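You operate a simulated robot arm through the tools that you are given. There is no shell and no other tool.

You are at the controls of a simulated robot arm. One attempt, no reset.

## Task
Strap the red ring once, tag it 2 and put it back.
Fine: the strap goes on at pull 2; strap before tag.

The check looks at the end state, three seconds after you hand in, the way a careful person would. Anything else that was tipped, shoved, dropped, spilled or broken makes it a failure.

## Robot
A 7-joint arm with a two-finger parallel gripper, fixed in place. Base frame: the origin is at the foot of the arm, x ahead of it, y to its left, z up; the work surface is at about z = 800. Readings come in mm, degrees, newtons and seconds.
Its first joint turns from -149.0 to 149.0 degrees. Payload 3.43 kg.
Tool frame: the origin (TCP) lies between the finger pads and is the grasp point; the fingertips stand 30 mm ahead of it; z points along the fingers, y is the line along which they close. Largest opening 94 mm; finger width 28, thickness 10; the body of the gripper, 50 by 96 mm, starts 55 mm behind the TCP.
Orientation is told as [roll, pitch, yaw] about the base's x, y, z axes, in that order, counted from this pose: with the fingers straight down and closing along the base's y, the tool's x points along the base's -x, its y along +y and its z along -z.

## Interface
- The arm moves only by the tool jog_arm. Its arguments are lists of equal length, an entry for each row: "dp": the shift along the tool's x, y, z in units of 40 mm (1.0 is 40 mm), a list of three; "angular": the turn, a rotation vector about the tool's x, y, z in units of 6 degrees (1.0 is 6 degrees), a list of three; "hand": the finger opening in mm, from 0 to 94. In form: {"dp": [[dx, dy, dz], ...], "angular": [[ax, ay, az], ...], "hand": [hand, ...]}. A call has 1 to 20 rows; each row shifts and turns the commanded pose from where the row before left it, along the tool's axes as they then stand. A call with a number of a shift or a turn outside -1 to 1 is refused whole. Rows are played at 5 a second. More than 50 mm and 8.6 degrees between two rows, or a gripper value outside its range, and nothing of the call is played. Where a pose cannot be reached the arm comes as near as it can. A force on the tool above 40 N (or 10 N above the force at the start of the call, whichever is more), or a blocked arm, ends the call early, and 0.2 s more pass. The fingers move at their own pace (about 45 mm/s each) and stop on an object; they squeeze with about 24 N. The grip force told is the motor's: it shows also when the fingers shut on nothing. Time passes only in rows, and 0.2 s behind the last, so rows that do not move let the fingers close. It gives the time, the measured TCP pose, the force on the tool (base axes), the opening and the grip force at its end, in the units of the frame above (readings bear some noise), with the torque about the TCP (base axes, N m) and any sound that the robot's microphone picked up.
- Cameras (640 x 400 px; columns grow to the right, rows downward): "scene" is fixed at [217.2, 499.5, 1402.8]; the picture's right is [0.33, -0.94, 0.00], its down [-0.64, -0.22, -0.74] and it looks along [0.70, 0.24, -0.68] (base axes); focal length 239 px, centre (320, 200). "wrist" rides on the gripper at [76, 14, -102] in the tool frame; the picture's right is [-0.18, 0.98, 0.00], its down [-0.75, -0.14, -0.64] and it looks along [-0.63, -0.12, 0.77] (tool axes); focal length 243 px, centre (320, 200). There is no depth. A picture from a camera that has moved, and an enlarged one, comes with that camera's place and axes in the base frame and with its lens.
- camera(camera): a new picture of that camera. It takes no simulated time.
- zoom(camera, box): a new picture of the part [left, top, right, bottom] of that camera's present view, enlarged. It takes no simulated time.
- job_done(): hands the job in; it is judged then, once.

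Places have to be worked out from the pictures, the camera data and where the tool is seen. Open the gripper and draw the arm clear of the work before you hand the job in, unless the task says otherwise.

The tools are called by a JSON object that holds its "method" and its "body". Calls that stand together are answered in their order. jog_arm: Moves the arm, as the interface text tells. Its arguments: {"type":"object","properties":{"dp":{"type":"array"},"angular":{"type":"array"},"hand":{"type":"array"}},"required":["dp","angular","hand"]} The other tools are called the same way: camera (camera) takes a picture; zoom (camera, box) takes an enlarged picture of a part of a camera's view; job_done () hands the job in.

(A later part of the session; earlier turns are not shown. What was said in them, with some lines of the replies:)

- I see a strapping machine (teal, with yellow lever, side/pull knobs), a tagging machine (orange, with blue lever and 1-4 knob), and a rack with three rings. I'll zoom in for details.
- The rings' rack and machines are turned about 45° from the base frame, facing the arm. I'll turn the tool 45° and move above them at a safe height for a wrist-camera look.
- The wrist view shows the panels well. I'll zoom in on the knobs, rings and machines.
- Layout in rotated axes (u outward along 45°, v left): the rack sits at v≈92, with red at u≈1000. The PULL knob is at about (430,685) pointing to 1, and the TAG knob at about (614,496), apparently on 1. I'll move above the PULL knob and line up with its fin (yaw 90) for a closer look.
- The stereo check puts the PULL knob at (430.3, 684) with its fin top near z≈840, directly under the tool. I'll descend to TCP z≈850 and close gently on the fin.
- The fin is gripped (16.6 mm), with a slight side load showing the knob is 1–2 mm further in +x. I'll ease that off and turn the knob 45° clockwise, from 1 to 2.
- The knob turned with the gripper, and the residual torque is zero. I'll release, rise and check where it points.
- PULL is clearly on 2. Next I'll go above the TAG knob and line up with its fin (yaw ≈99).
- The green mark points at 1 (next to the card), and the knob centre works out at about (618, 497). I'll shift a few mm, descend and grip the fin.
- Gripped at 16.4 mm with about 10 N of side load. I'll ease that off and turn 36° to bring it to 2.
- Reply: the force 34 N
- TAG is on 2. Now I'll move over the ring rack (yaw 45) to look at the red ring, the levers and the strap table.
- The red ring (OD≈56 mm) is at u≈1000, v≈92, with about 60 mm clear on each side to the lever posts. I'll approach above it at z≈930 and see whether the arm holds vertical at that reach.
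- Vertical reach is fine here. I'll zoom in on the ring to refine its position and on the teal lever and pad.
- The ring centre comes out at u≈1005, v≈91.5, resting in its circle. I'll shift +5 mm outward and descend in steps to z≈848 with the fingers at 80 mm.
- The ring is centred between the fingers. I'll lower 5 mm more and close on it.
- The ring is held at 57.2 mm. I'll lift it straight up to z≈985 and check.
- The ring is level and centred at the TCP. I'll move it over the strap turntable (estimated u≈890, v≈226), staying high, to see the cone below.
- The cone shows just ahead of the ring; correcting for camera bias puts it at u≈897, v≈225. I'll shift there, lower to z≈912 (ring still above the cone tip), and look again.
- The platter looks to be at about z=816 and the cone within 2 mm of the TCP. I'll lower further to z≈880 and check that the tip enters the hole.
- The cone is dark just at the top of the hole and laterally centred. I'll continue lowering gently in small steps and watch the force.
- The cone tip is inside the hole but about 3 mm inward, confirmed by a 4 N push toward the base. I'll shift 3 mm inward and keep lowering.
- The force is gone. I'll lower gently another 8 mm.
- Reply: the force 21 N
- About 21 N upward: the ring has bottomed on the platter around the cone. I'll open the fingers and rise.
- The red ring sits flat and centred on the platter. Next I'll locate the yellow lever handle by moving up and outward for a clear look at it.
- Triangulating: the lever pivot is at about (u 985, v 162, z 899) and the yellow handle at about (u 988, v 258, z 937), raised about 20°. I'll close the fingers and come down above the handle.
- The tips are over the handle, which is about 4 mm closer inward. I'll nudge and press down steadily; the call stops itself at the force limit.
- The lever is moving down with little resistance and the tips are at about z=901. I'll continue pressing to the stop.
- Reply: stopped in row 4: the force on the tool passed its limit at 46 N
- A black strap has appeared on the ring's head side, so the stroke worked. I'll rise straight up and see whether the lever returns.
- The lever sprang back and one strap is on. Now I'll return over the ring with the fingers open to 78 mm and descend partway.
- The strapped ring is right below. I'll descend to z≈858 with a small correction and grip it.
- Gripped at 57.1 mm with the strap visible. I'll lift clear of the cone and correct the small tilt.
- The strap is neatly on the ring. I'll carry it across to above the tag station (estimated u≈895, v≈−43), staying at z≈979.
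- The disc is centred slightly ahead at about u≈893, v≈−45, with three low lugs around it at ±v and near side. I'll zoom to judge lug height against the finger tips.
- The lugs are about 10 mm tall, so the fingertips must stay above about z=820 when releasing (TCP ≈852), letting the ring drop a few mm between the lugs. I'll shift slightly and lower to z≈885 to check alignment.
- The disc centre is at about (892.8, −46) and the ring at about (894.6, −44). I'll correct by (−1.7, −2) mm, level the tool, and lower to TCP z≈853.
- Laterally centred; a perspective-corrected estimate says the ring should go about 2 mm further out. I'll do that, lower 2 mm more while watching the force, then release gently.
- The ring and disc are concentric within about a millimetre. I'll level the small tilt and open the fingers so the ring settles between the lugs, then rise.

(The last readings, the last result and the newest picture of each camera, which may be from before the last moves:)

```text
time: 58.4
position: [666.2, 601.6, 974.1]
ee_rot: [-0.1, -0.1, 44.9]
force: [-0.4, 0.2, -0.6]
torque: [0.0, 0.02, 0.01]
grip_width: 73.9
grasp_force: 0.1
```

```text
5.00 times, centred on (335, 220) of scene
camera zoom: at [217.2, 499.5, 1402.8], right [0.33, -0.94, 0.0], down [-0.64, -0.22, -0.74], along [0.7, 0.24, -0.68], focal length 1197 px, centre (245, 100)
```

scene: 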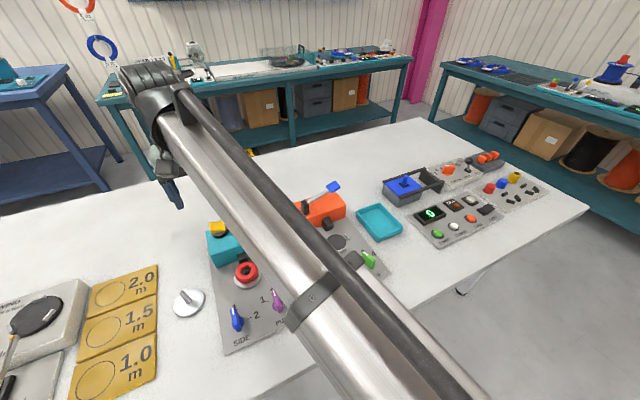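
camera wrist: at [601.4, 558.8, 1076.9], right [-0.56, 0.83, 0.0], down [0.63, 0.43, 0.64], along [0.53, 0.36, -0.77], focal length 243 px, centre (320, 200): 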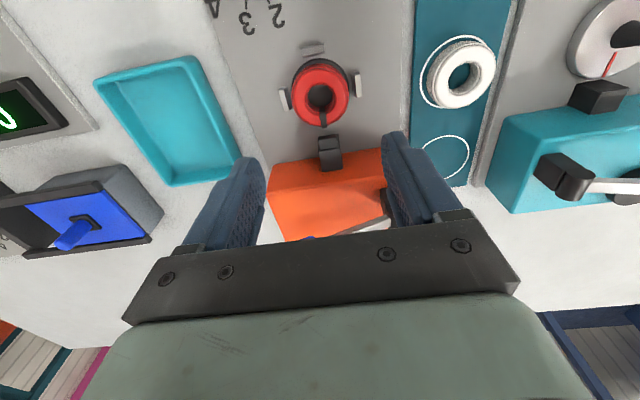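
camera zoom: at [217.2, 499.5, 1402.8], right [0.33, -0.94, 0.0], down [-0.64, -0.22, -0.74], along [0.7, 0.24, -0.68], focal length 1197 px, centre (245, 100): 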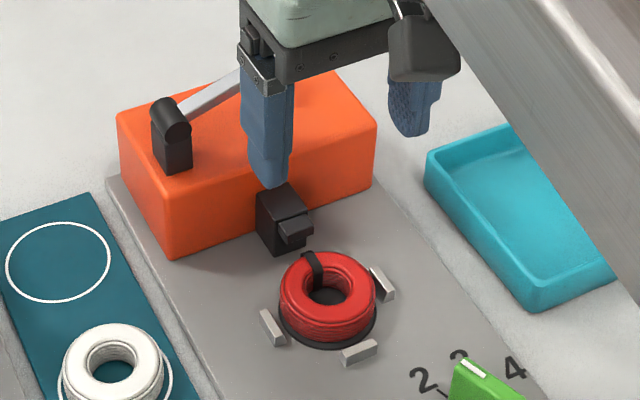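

The ring sits flat between the lugs, strap toward the head. Next I'll get a view of the blue tag lever from above.

{"method": "jog_arm", "body": {"dp": [[0, 0, -0.9], [-0.53, -0.28, -0.6], [-0.53, -0.28, -0.6], [-0.53, -0.29, -0.5], [0, 0, 0]], "angular": [[0, 0, 0], [0, 0, 0], [0, 0, 0], [0, 0, 0], [0, 0, 0]], "hand": [74, 74, 74, 74, 74]}}

{"method": "camera", "body": {"camera": "wrist"}}

{"method": "zoom", "body": {"camera": "wrist", "box": [240, 60, 420, 210]}}

```text
time: 59.6
position: [734.9, 621.3, 1077.8]
ee_rot: [-0.1, -0.1, 44.9]
force: [0.1, 0.3, 0.0]
torque: [-0.02, 0.03, 0.02]
grip_width: 73.8
grasp_force: 0.1
```

```text
taken
camera wrist: at [669.7, 579.1, 1181.4], right [-0.56, 0.83, 0.0], down [0.63, 0.43, 0.64], along [0.53, 0.36, -0.77], focal length 243 px, centre (320, 200)
```

wrist: 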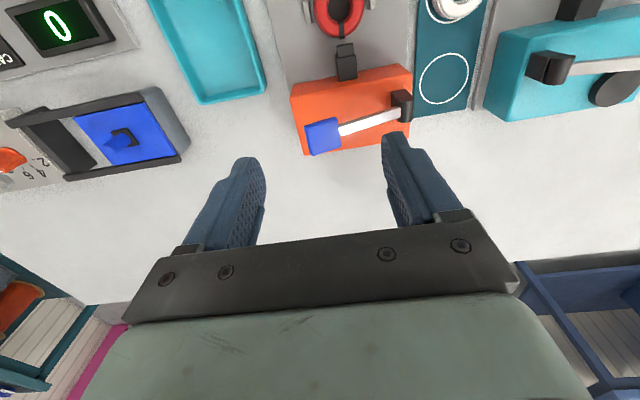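

```text
2.67 times, centred on (330, 135) of wrist
camera zoom: at [669.7, 579.1, 1181.4], right [-0.56, 0.83, 0.0], down [0.63, 0.43, 0.64], along [0.53, 0.36, -0.77], focal length 647 px, centre (293, 373)
```

zoom: 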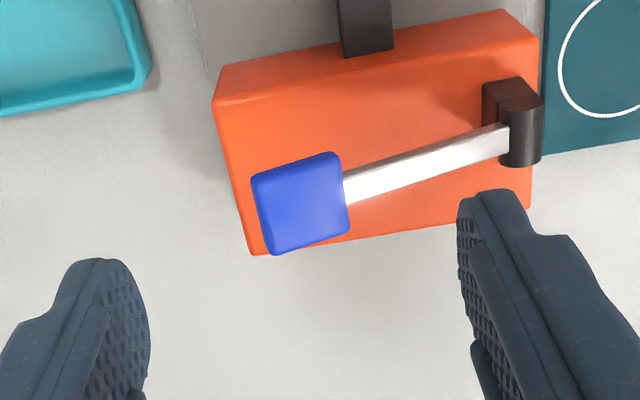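

The blue handle is at about (u 993, v −82, z 940). I'll close the fingers and come down to just above it.

{"method": "jog_arm", "body": {"dp": [[-0.27, -0.02, 0.5], [-0.27, -0.02, 0.6], [-0.27, 0, 0.6], [0, 0, 0.5], [0, 0, 0], [0, 0, 0]], "angular": [[0, 0, 0], [0, 0, 0], [0, 0, 0], [0, 0, 0], [0, 0, 0], [0, 0, 0]], "hand": [40, 10, 0, 0, 0, 0]}}

{"method": "camera", "body": {"camera": "wrist"}}

```text
time: 61.0
position: [759.1, 643.7, 991.3]
ee_rot: [-0.2, -0.1, 44.8]
force: [-0.3, -0.2, 0.2]
torque: [0.01, 0.02, -0.01]
grip_width: 0.1
grasp_force: 24.0
```

```text
taken
camera wrist: at [693.4, 601.2, 1093.1], right [-0.56, 0.83, 0.0], down [0.63, 0.43, 0.64], along [0.53, 0.36, -0.77], focal length 243 px, centre (320, 200)
```

wrist: 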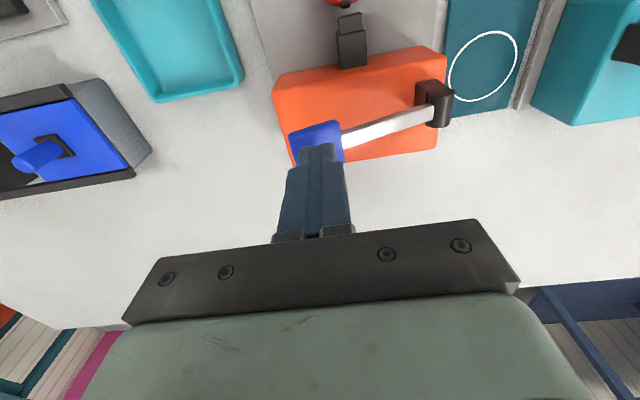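

The tips are over the blue handle. I'll press down in one stroke until the stop is felt.

{"method": "jog_arm", "body": {"dp": [[0.03, 0, 0.3], [0, 0, 0.25], [0, 0, 0.2], [0, 0, 0.2], [0, 0, 0.2], [0, 0, 0.2], [0, 0, 0.2], [0, 0, 0.12], [0, 0, 0.12], [0, 0, 0.12], [0, 0, 0.12], [0, 0, 0.12], [0, 0, 0]], "angular": [[0, 0, 0], [0, 0, 0], [0, 0, 0], [0, 0, 0], [0, 0, 0], [0, 0, 0], [0, 0, 0], [0, 0, 0], [0, 0, 0], [0, 0, 0], [0, 0, 0], [0, 0, 0], [0, 0, 0]], "hand": [0, 0, 0, 0, 0, 0, 0, 0, 0, 0, 0, 0, 0]}}

{"method": "camera", "body": {"camera": "wrist"}}

{"method": "zoom", "body": {"camera": "scene", "box": [290, 180, 380, 260]}}

```text
time: 63.2
position: [757.2, 643.5, 920.5]
ee_rot: [-0.1, -0.4, 45.1]
force: [-2.7, -4.9, 17.1]
torque: [-0.05, 0.23, 0.07]
grip_width: 0.0
grasp_force: 24.0
stopped in row 10: the force on the tool passed its limit at 45 N (the readings are from after the stop); the commanded pose is now the measured one
```

```text
taken
camera wrist: at [692.5, 600.1, 1023.9], right [-0.56, 0.83, 0.0], down [0.63, 0.43, 0.65], along [0.53, 0.37, -0.76], focal length 243 px, centre (320, 200)
```

wrist: 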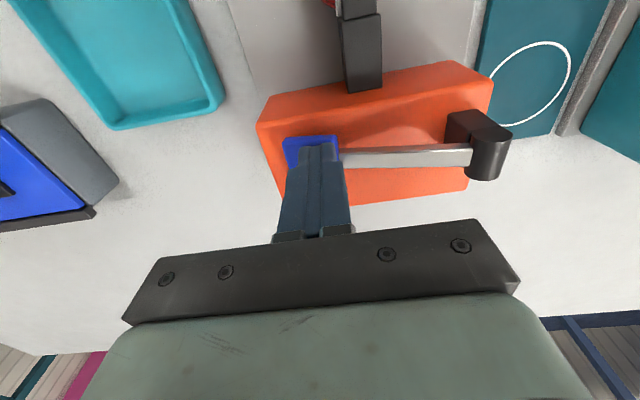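

```text
5.00 times, centred on (335, 220) of scene
camera zoom: at [217.2, 499.5, 1402.8], right [0.33, -0.94, 0.0], down [-0.64, -0.22, -0.74], along [0.7, 0.24, -0.68], focal length 1197 px, centre (245, 100)
```

zoom: 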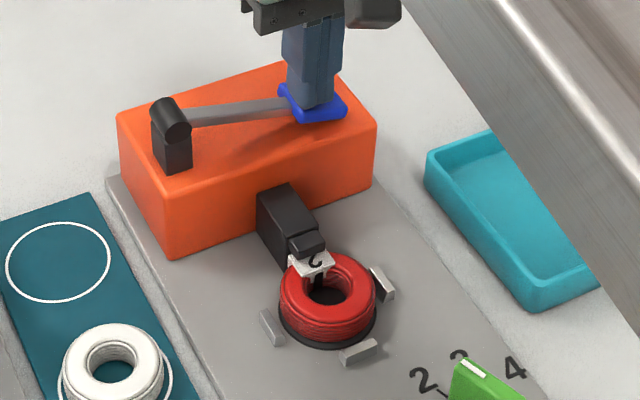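

The head has extended and placed a white "2" tag on the ring. I'll release the lever by rising straight up.

{"method": "jog_arm", "body": {"dp": [[0, 0, -0.3], [0, 0, -0.6], [0, 0, -1], [0, 0, -1], [0, 0, -1], [0, 0, 0]], "angular": [[0, 0, 0], [0, 0, 0], [0, 0, 0], [0, 0, 0], [0, -0.05, 0], [0, 0, 0]], "hand": [0, 0, 0, 0, 0, 0]}}

{"method": "camera", "body": {"camera": "wrist"}}

{"method": "zoom", "body": {"camera": "scene", "box": [300, 200, 370, 260]}}

```text
time: 64.6
position: [759.2, 642.0, 1075.7]
ee_rot: [0.0, -0.8, 45.0]
force: [0.0, -0.3, 0.6]
torque: [0.03, 0.01, 0.01]
grip_width: 0.3
grasp_force: 24.3
```

```text
taken
camera wrist: at [693.4, 599.1, 1177.2], right [-0.56, 0.83, 0.0], down [0.63, 0.43, 0.65], along [0.54, 0.37, -0.76], focal length 243 px, centre (320, 200)
```

wrist: 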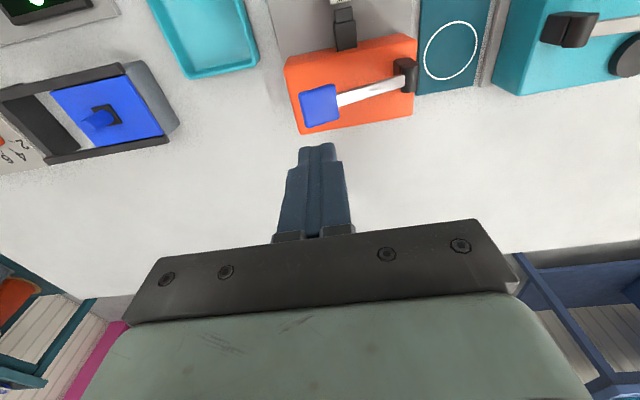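

```text
6.67 times, centred on (335, 230) of scene
camera zoom: at [217.2, 499.5, 1402.8], right [0.33, -0.94, 0.0], down [-0.64, -0.22, -0.74], along [0.7, 0.24, -0.68], focal length 1596 px, centre (220, 0)
```

zoom: 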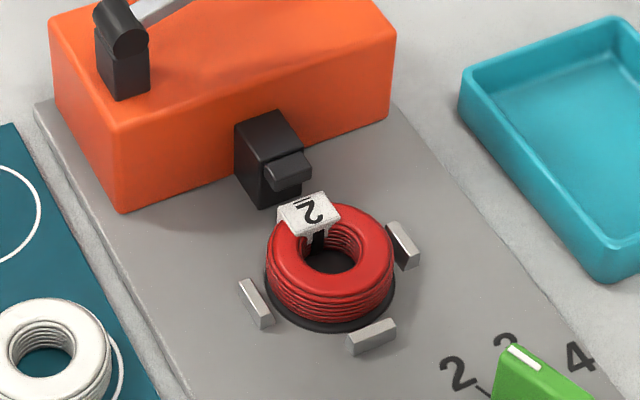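

Tag "2" is on the ring and the lever is back up. I'll level the tool, open the fingers and return over the ring.

{"method": "jog_arm", "body": {"dp": [[0, 0, 0], [0.787, 0.312, 0], [0.787, 0.312, 0], [0.787, 0.312, 0], [0, 0, 0.8], [0, 0, 0.8], [0, 0, 0.9], [0, 0, 0]], "angular": [[0, 0.133, 0], [0, 0, 0], [0, 0, 0], [0, 0, 0], [0, 0, 0], [0, 0, 0], [0, 0, 0], [0, 0, 0]], "hand": [74, 74, 74, 74, 74, 74, 74, 74]}}

{"method": "camera", "body": {"camera": "wrist"}}

{"method": "zoom", "body": {"camera": "wrist", "box": [250, 20, 390, 150]}}

```text
time: 66.4
position: [664.9, 603.3, 974.8]
ee_rot: [0.0, 0.1, 45.0]
force: [-0.1, -0.5, 0.7]
torque: [0.0, -0.04, 0.0]
grip_width: 74.1
grasp_force: 0.1
```

```text
taken
camera wrist: at [600.0, 560.2, 1078.1], right [-0.56, 0.83, 0.0], down [0.63, 0.43, 0.64], along [0.53, 0.36, -0.77], focal length 243 px, centre (320, 200)
```

wrist: 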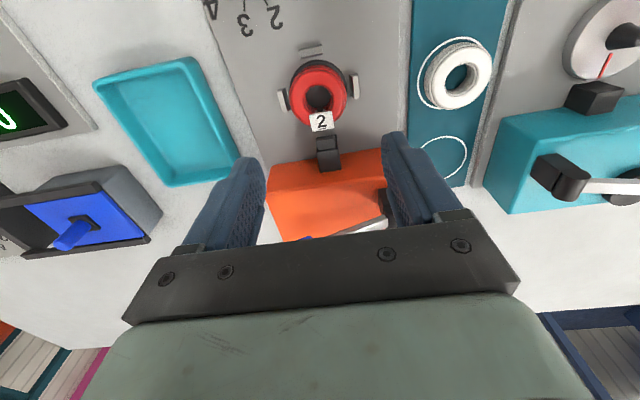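

```text
3.08 times, centred on (320, 85) of wrist
camera zoom: at [600.0, 560.2, 1078.1], right [-0.56, 0.83, 0.0], down [0.63, 0.43, 0.64], along [0.53, 0.36, -0.77], focal length 746 px, centre (320, 554)
```

zoom: 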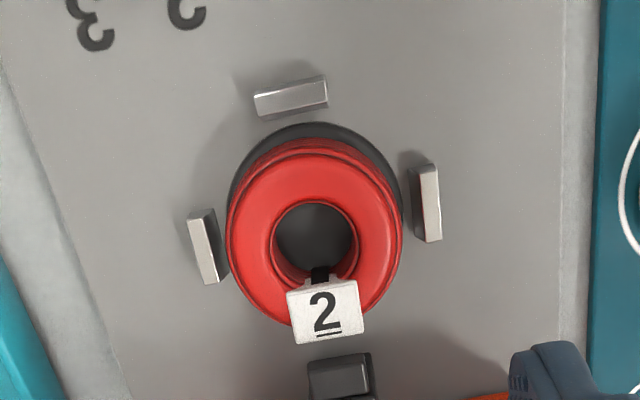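

The tag reads 2 beside the strap. I'll shift 2 mm right, descend to TCP z≈851 (tips above the lugs) and grip.

{"method": "jog_arm", "body": {"dp": [[0, -0.05, 0.8], [0, 0, 0.8], [0, 0, 0.8], [0, 0, 0.45], [0, 0, 0.23], [0, 0, 0], [0, 0, 0], [0, 0, 0], [0, 0, 0], [0, 0, 0]], "angular": [[0, 0, 0], [0, 0, 0], [0, 0, 0], [0, 0, 0], [0, 0, 0], [0, 0, 0], [0, 0, 0], [0, 0, 0], [0, 0, 0], [0, 0, 0]], "hand": [74, 74, 74, 74, 74, 74, 60, 45, 45, 45]}}

{"method": "zoom", "body": {"camera": "wrist", "box": [240, 50, 400, 210]}}

{"method": "zoom", "body": {"camera": "scene", "box": [300, 200, 370, 260]}}

```text
time: 68.6
position: [665.8, 601.3, 853.0]
ee_rot: [0.1, 0.1, 45.0]
force: [-0.2, 0.8, 0.0]
torque: [0.02, -0.04, 0.0]
grip_width: 56.9
grasp_force: 23.8
```

```text
2.50 times, centred on (320, 130) of wrist
camera zoom: at [600.8, 558.9, 955.5], right [-0.56, 0.83, 0.0], down [0.63, 0.43, 0.64], along [0.53, 0.36, -0.77], focal length 606 px, centre (320, 375)
```

zoom: 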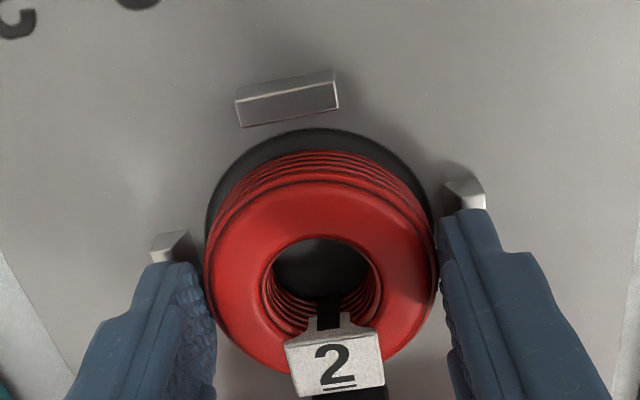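

```text
6.67 times, centred on (335, 230) of scene
camera zoom: at [217.2, 499.5, 1402.8], right [0.33, -0.94, 0.0], down [-0.64, -0.22, -0.74], along [0.7, 0.24, -0.68], focal length 1596 px, centre (220, 0)
```

zoom: 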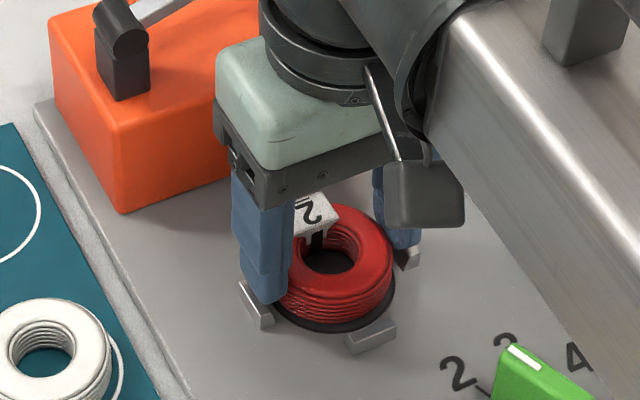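

Gripped at 56.9 mm with the tag clear. I'll lift straight up and carry it over toward the rack, first sideways and then outward.

{"method": "jog_arm", "body": {"dp": [[0, 0, -0.2], [0, 0, -0.4], [0, 0, -0.7], [0, 0, -0.9], [0, 0, -0.9], [0, 0, -0.3], [0, 0.7, 0], [0, 0.9, 0], [0, 0.9, 0], [0, 0.7, 0], [0, 0.2, 0], [0, 0, 0]], "angular": [[0, 0, 0], [0, 0, 0], [0, 0, 0], [0, 0, 0], [0, 0, 0], [0, 0, 0], [0, 0, 0], [0, 0, 0], [0, 0, 0], [0, 0, 0], [0, 0, 0], [0, 0, 0]], "hand": [45, 45, 45, 45, 45, 45, 45, 45, 45, 45, 45, 45]}}

{"method": "camera", "body": {"camera": "wrist"}}

{"method": "zoom", "body": {"camera": "wrist", "box": [240, 90, 400, 230]}}

```text
time: 71.2
position: [569.5, 699.8, 987.8]
ee_rot: [0.0, 0.1, 45.0]
force: [-0.2, -0.8, -1.4]
torque: [-0.01, 0.04, -0.03]
grip_width: 57.2
grasp_force: 23.9
```

```text
taken
camera wrist: at [504.7, 655.9, 1091.0], right [-0.56, 0.83, 0.0], down [0.63, 0.43, 0.64], along [0.53, 0.36, -0.77], focal length 243 px, centre (320, 200)
```

wrist: 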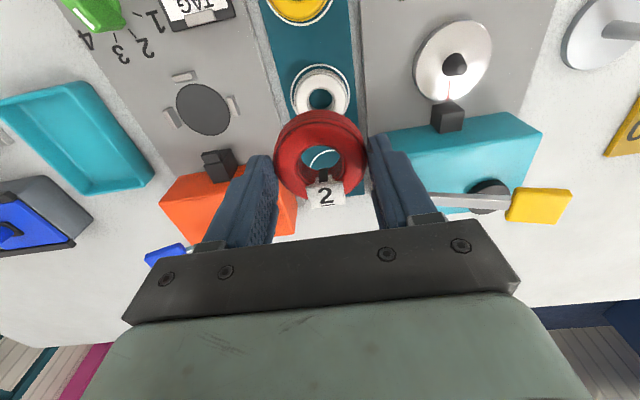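

```text
2.86 times, centred on (320, 160) of wrist
camera zoom: at [504.7, 655.9, 1091.0], right [-0.56, 0.83, 0.0], down [0.63, 0.43, 0.64], along [0.53, 0.36, -0.77], focal length 693 px, centre (320, 314)
```

zoom: 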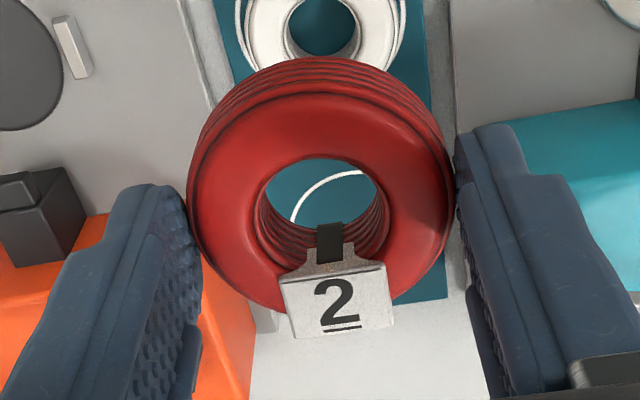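

The ring is centred in the grip, tag and strap intact. I'll move outward above the empty white circle.

{"method": "jog_arm", "body": {"dp": [[-0.7, 0, 0], [-0.8, 0, 0], [-0.8, 0, 0], [-0.36, -0.015, 0], [0, 0, 0], [0, 0, 0]], "angular": [[0, 0, 0], [0, 0, 0], [0, 0, 0], [0, 0, 0], [0, 0, 0], [0, 0, 0]], "hand": [45, 45, 45, 45, 45, 45]}}

{"method": "camera", "body": {"camera": "wrist"}}

{"method": "zoom", "body": {"camera": "wrist", "box": [250, 30, 390, 150]}}

```text
time: 72.6
position: [646.1, 772.5, 989.8]
ee_rot: [0.0, 0.1, 45.0]
force: [0.1, -0.3, -1.0]
torque: [0.0, 0.02, -0.04]
grip_width: 56.8
grasp_force: 23.8
```

```text
taken
camera wrist: at [580.8, 730.0, 1091.3], right [-0.56, 0.83, 0.0], down [0.63, 0.43, 0.64], along [0.53, 0.36, -0.77], focal length 243 px, centre (320, 200)
```

wrist: 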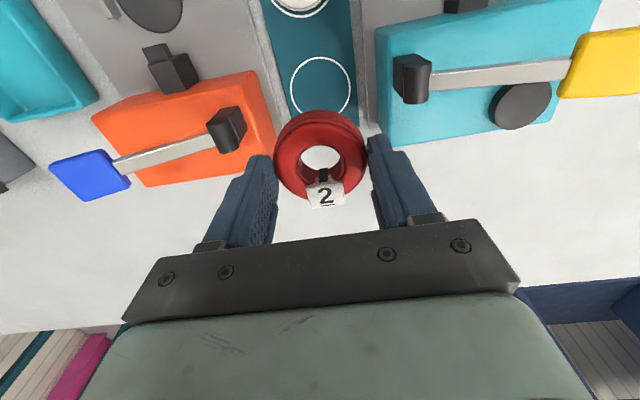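

```text
3.33 times, centred on (320, 90) of wrist
camera zoom: at [580.8, 730.0, 1091.3], right [-0.56, 0.83, 0.0], down [0.63, 0.43, 0.64], along [0.53, 0.36, -0.77], focal length 809 px, centre (320, 567)
```

zoom: 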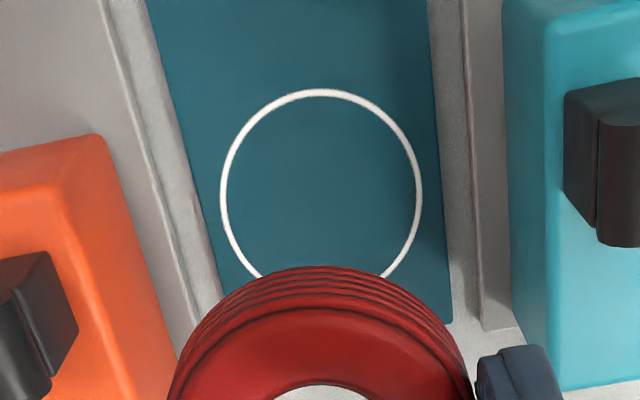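

The circle centre is about 2 mm further out than the ring and laterally aligned. I'll shift 1.7 mm and descend to z≈865 for a check.

{"method": "jog_arm", "body": {"dp": [[-0.043, 0, 0.5], [0, 0, 0.7], [0, 0, 0.7], [0, 0, 0.7], [0, 0, 0.5], [0, 0, 0], [0, 0, 0]], "angular": [[0, 0, 0], [0, 0, 0], [0, 0, 0], [0, 0, 0], [0, 0, 0], [0, 0, 0], [0, 0, 0]], "hand": [45, 45, 45, 45, 45, 45, 45]}}

{"method": "camera", "body": {"camera": "wrist"}}

{"method": "zoom", "body": {"camera": "wrist", "box": [240, 60, 400, 220]}}

{"method": "zoom", "body": {"camera": "scene", "box": [240, 190, 320, 260]}}

```text
time: 74.2
position: [647.2, 773.9, 863.5]
ee_rot: [0.0, 0.1, 44.9]
force: [0.1, 0.1, 0.0]
torque: [0.03, -0.01, 0.03]
grip_width: 57.1
grasp_force: 23.6
```

```text
taken
camera wrist: at [581.7, 731.4, 966.7], right [-0.56, 0.83, 0.0], down [0.63, 0.43, 0.64], along [0.53, 0.36, -0.77], focal length 243 px, centre (320, 200)
```

wrist: 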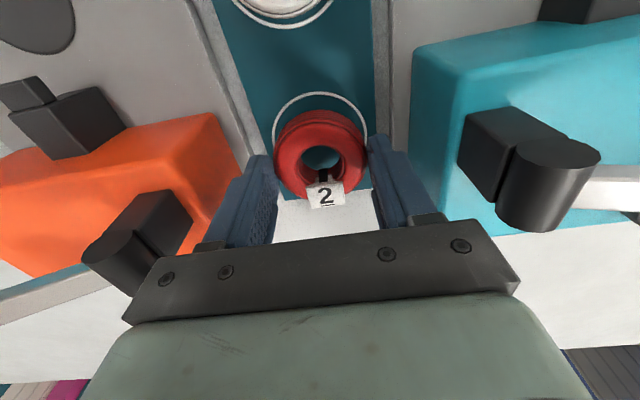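

```text
2.50 times, centred on (320, 140) of wrist
camera zoom: at [581.7, 731.4, 966.7], right [-0.56, 0.83, 0.0], down [0.63, 0.43, 0.64], along [0.53, 0.36, -0.77], focal length 606 px, centre (320, 350)
```

zoom: 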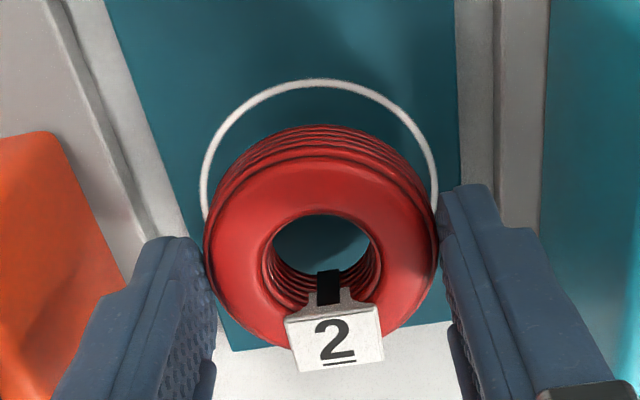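

```text
5.71 times, centred on (280, 225) of scene
camera zoom: at [217.2, 499.5, 1402.8], right [0.33, -0.94, 0.0], down [-0.64, -0.22, -0.74], along [0.7, 0.24, -0.68], focal length 1368 px, centre (549, 57)
```

zoom: 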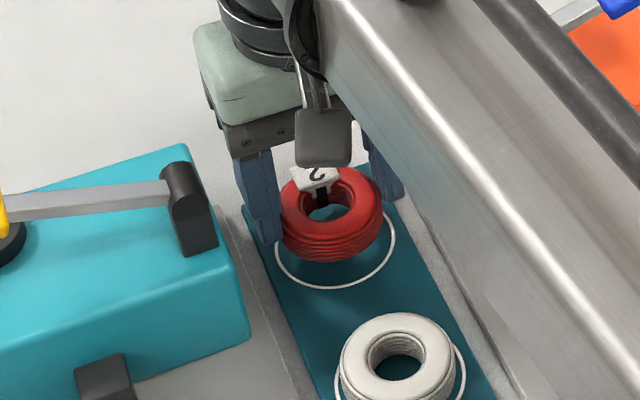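

Nearly concentric. I'll nudge under a millimetre and lower slowly to contact.

{"method": "jog_arm", "body": {"dp": [[-0.02, -0.015, 0.1], [0, 0, 0.1], [0, 0, 0.06], [0, 0, 0]], "angular": [[0, 0, 0], [0, 0, 0], [0, 0, 0], [0, 0, 0]], "hand": [45, 45, 45, 45]}}

{"method": "zoom", "body": {"camera": "wrist", "box": [240, 60, 400, 220]}}

```text
time: 75.2
position: [647.1, 774.2, 853.5]
ee_rot: [-0.1, 0.0, 44.9]
force: [0.3, -1.0, -1.0]
torque: [0.0, 0.0, 0.02]
grip_width: 57.3
grasp_force: 23.7
```

```text
2.50 times, centred on (320, 140) of wrist
camera zoom: at [582.7, 731.2, 956.3], right [-0.56, 0.83, 0.0], down [0.63, 0.43, 0.64], along [0.53, 0.36, -0.77], focal length 606 px, centre (320, 350)
```

zoom: 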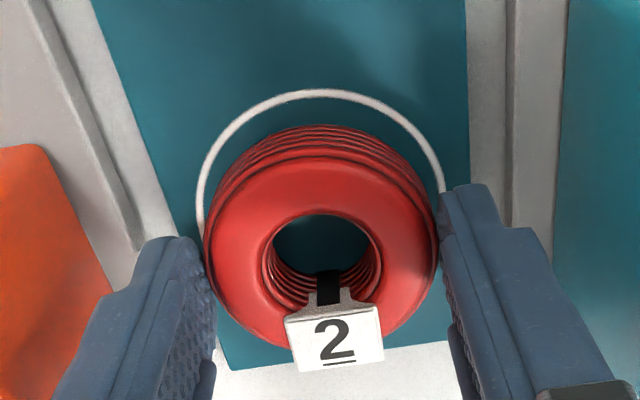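

No contact yet, and the ring is centred over its circle. I'll keep lowering in 2 mm steps.

{"method": "jog_arm", "body": {"dp": [[0, 0, 0.05], [0, 0, 0.05], [0, 0, 0]], "angular": [[0, 0, 0], [0, 0, 0], [0, 0, 0]], "hand": [45, 45, 45]}}

```text
time: 76.0
position: [646.8, 773.4, 851.2]
ee_rot: [-0.1, 0.1, 45.1]
force: [-0.9, 0.2, 9.8]
torque: [-0.16, 0.08, 0.05]
grip_width: 57.3
grasp_force: 24.5
```

About 10 N upward: the ring is resting on the rack. I'll open the fingers and rise straight up.

{"method": "jog_arm", "body": {"dp": [[0, 0, -0.02], [0, 0, 0], [0, 0, 0], [0, 0, 0], [0, 0, -0.3], [0, 0, -0.7], [0, 0, -1], [0, 0, -1], [0, 0, 0]], "angular": [[0, 0, 0], [0, 0, 0], [0, 0, 0], [0, 0, 0], [0, 0, 0], [0, 0, 0], [0, 0, 0], [0, 0, 0], [0, 0, 0]], "hand": [57, 70, 78, 78, 78, 78, 78, 78, 78]}}

{"method": "camera", "body": {"camera": "wrist"}}

{"method": "zoom", "body": {"camera": "wrist", "box": [250, 30, 390, 150]}}

{"method": "zoom", "body": {"camera": "scene", "box": [240, 190, 320, 260]}}

```text
time: 78.0
position: [649.0, 773.9, 971.5]
ee_rot: [0.0, 0.1, 45.0]
force: [0.6, -0.2, -0.1]
torque: [0.0, 0.03, 0.0]
grip_width: 77.8
grasp_force: 0.0
```

```text
taken
camera wrist: at [583.6, 730.9, 1074.5], right [-0.56, 0.83, 0.0], down [0.63, 0.43, 0.64], along [0.53, 0.36, -0.77], focal length 243 px, centre (320, 200)
```

wrist: 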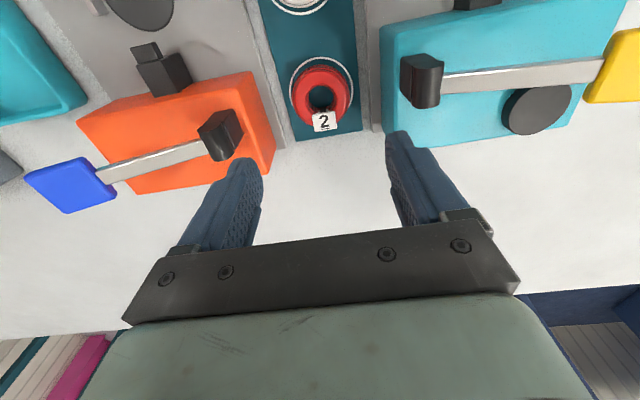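

```text
3.33 times, centred on (320, 90) of wrist
camera zoom: at [583.6, 730.9, 1074.5], right [-0.56, 0.83, 0.0], down [0.63, 0.43, 0.64], along [0.53, 0.36, -0.77], focal length 809 px, centre (320, 567)
```

zoom: 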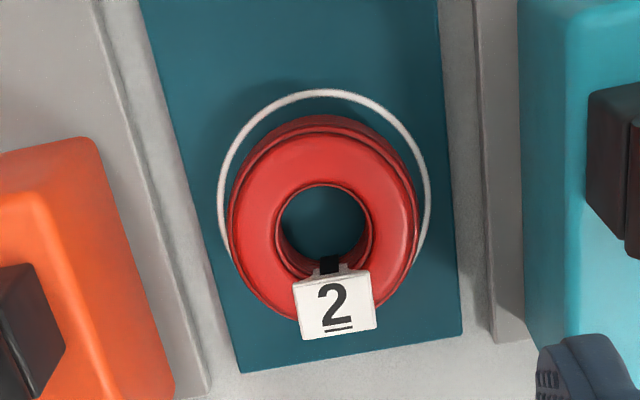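

```text
5.71 times, centred on (280, 225) of scene
camera zoom: at [217.2, 499.5, 1402.8], right [0.33, -0.94, 0.0], down [-0.64, -0.22, -0.74], along [0.7, 0.24, -0.68], focal length 1368 px, centre (549, 57)
```

zoom: 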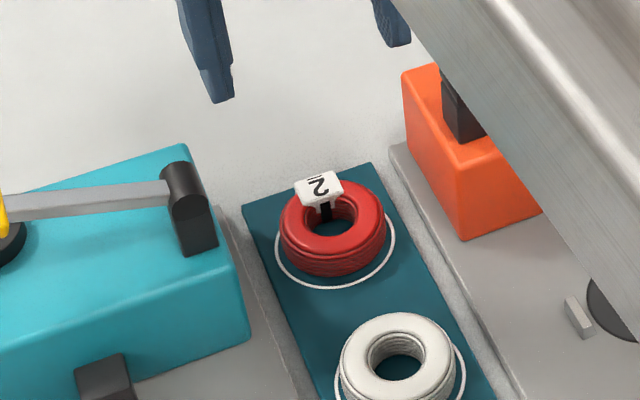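

The tagged, strapped red ring is back within its circle. I'll retreat up and inward, clear of the work, and do a final check.

{"method": "jog_arm", "body": {"dp": [[0, 0, -1], [0, 0, -1], [0, 0, -1], [0.6, -0.7, -0.3], [0.6, -0.7, -0.3], [0.6, -0.7, 0], [0.6, -0.8, 0], [0.6, -0.8, 0], [0.5, -0.8, 0], [0, -0.8, 0], [0, -0.8, 0], [0, 0, 0]], "angular": [[0, 0, 0], [0, 0, 0], [0, 0, 0], [0, 0, 0], [0, 0, 0], [0, 0, 0], [0, 0, 0], [0, 0, 0], [0, 0, 0], [0, 0, 0], [0, 0, 0], [0, 0, 0]], "hand": [90, 90, 90, 90, 90, 90, 90, 90, 90, 90, 90, 90]}}

{"method": "camera", "body": {"camera": "scene"}}

{"method": "zoom", "body": {"camera": "scene", "box": [190, 170, 350, 360]}}

{"method": "zoom", "body": {"camera": "scene", "box": [255, 205, 315, 260]}}

```text
time: 80.6
position: [721.4, 502.3, 1114.5]
ee_rot: [-0.1, 0.1, 45.0]
force: [0.0, 0.1, 0.6]
torque: [0.05, 0.03, 0.0]
grip_width: 90.1
grasp_force: 0.0
```

```text
taken
```

scene: 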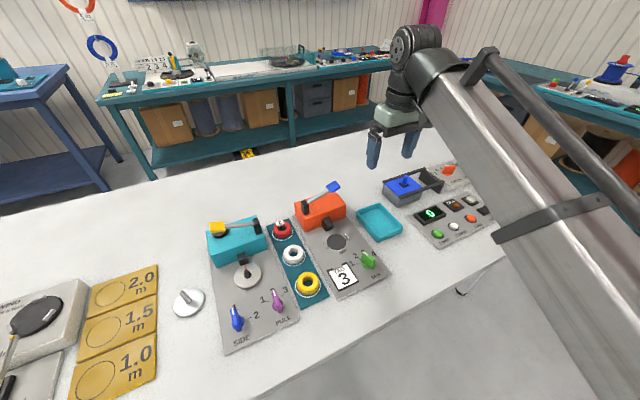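

```text
2.11 times, centred on (270, 265) of scene
camera zoom: at [217.2, 499.5, 1402.8], right [0.33, -0.94, 0.0], down [-0.64, -0.22, -0.74], along [0.7, 0.24, -0.68], focal length 504 px, centre (425, 63)
```

zoom: 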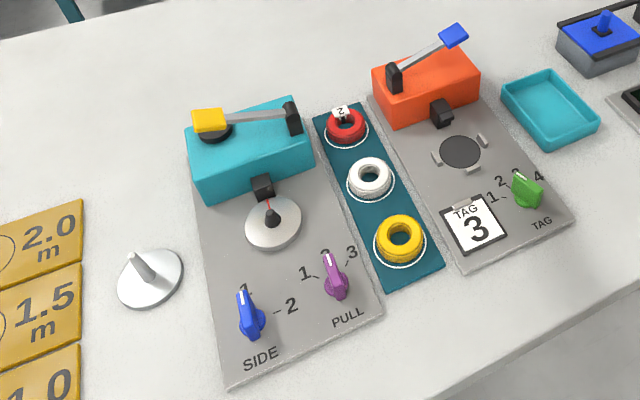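

```text
7.27 times, centred on (285, 232) of scene
camera zoom: at [217.2, 499.5, 1402.8], right [0.33, -0.94, 0.0], down [-0.64, -0.22, -0.74], along [0.7, 0.24, -0.68], focal length 1741 px, centre (574, -36)
```

zoom: 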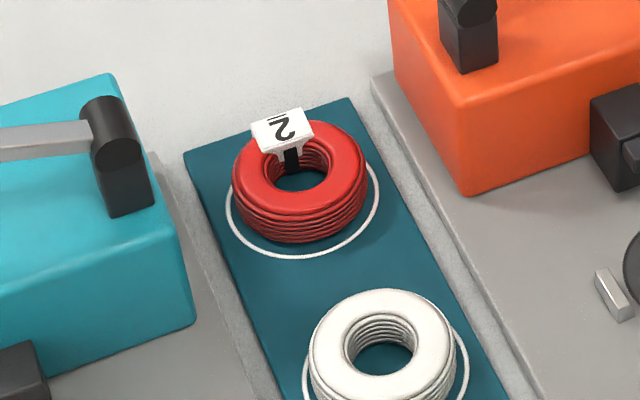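

The final view shows the red ring in its circle with one strap and tag 2. The other items stand where they were, both levers are back up, and the arm is clear with the gripper open. Handing in.

{"method": "job_done", "body": {}}

```text
The job is handed in.
```

The red ring has one strap, put on at pull 2 before tagging, and carries tag 2. It is back in its circle on the rack, and I've handed the job in.

- **Strap:** one press of the yellow lever, with SIDE left at 1.
- **Tag:** one press of the blue lever after I turned the tag knob from 1 to 2. The tag reads 2 on the ring. The card on that panel still shows 3, as it did at the start.
- **Changed settings:** I left PULL and the tag knob at 2; PULL was at 1 before.
- **End state:** both levers sprang back up. In the last pictures nothing else on the bench looked moved, and the arm was clear with the gripper open.
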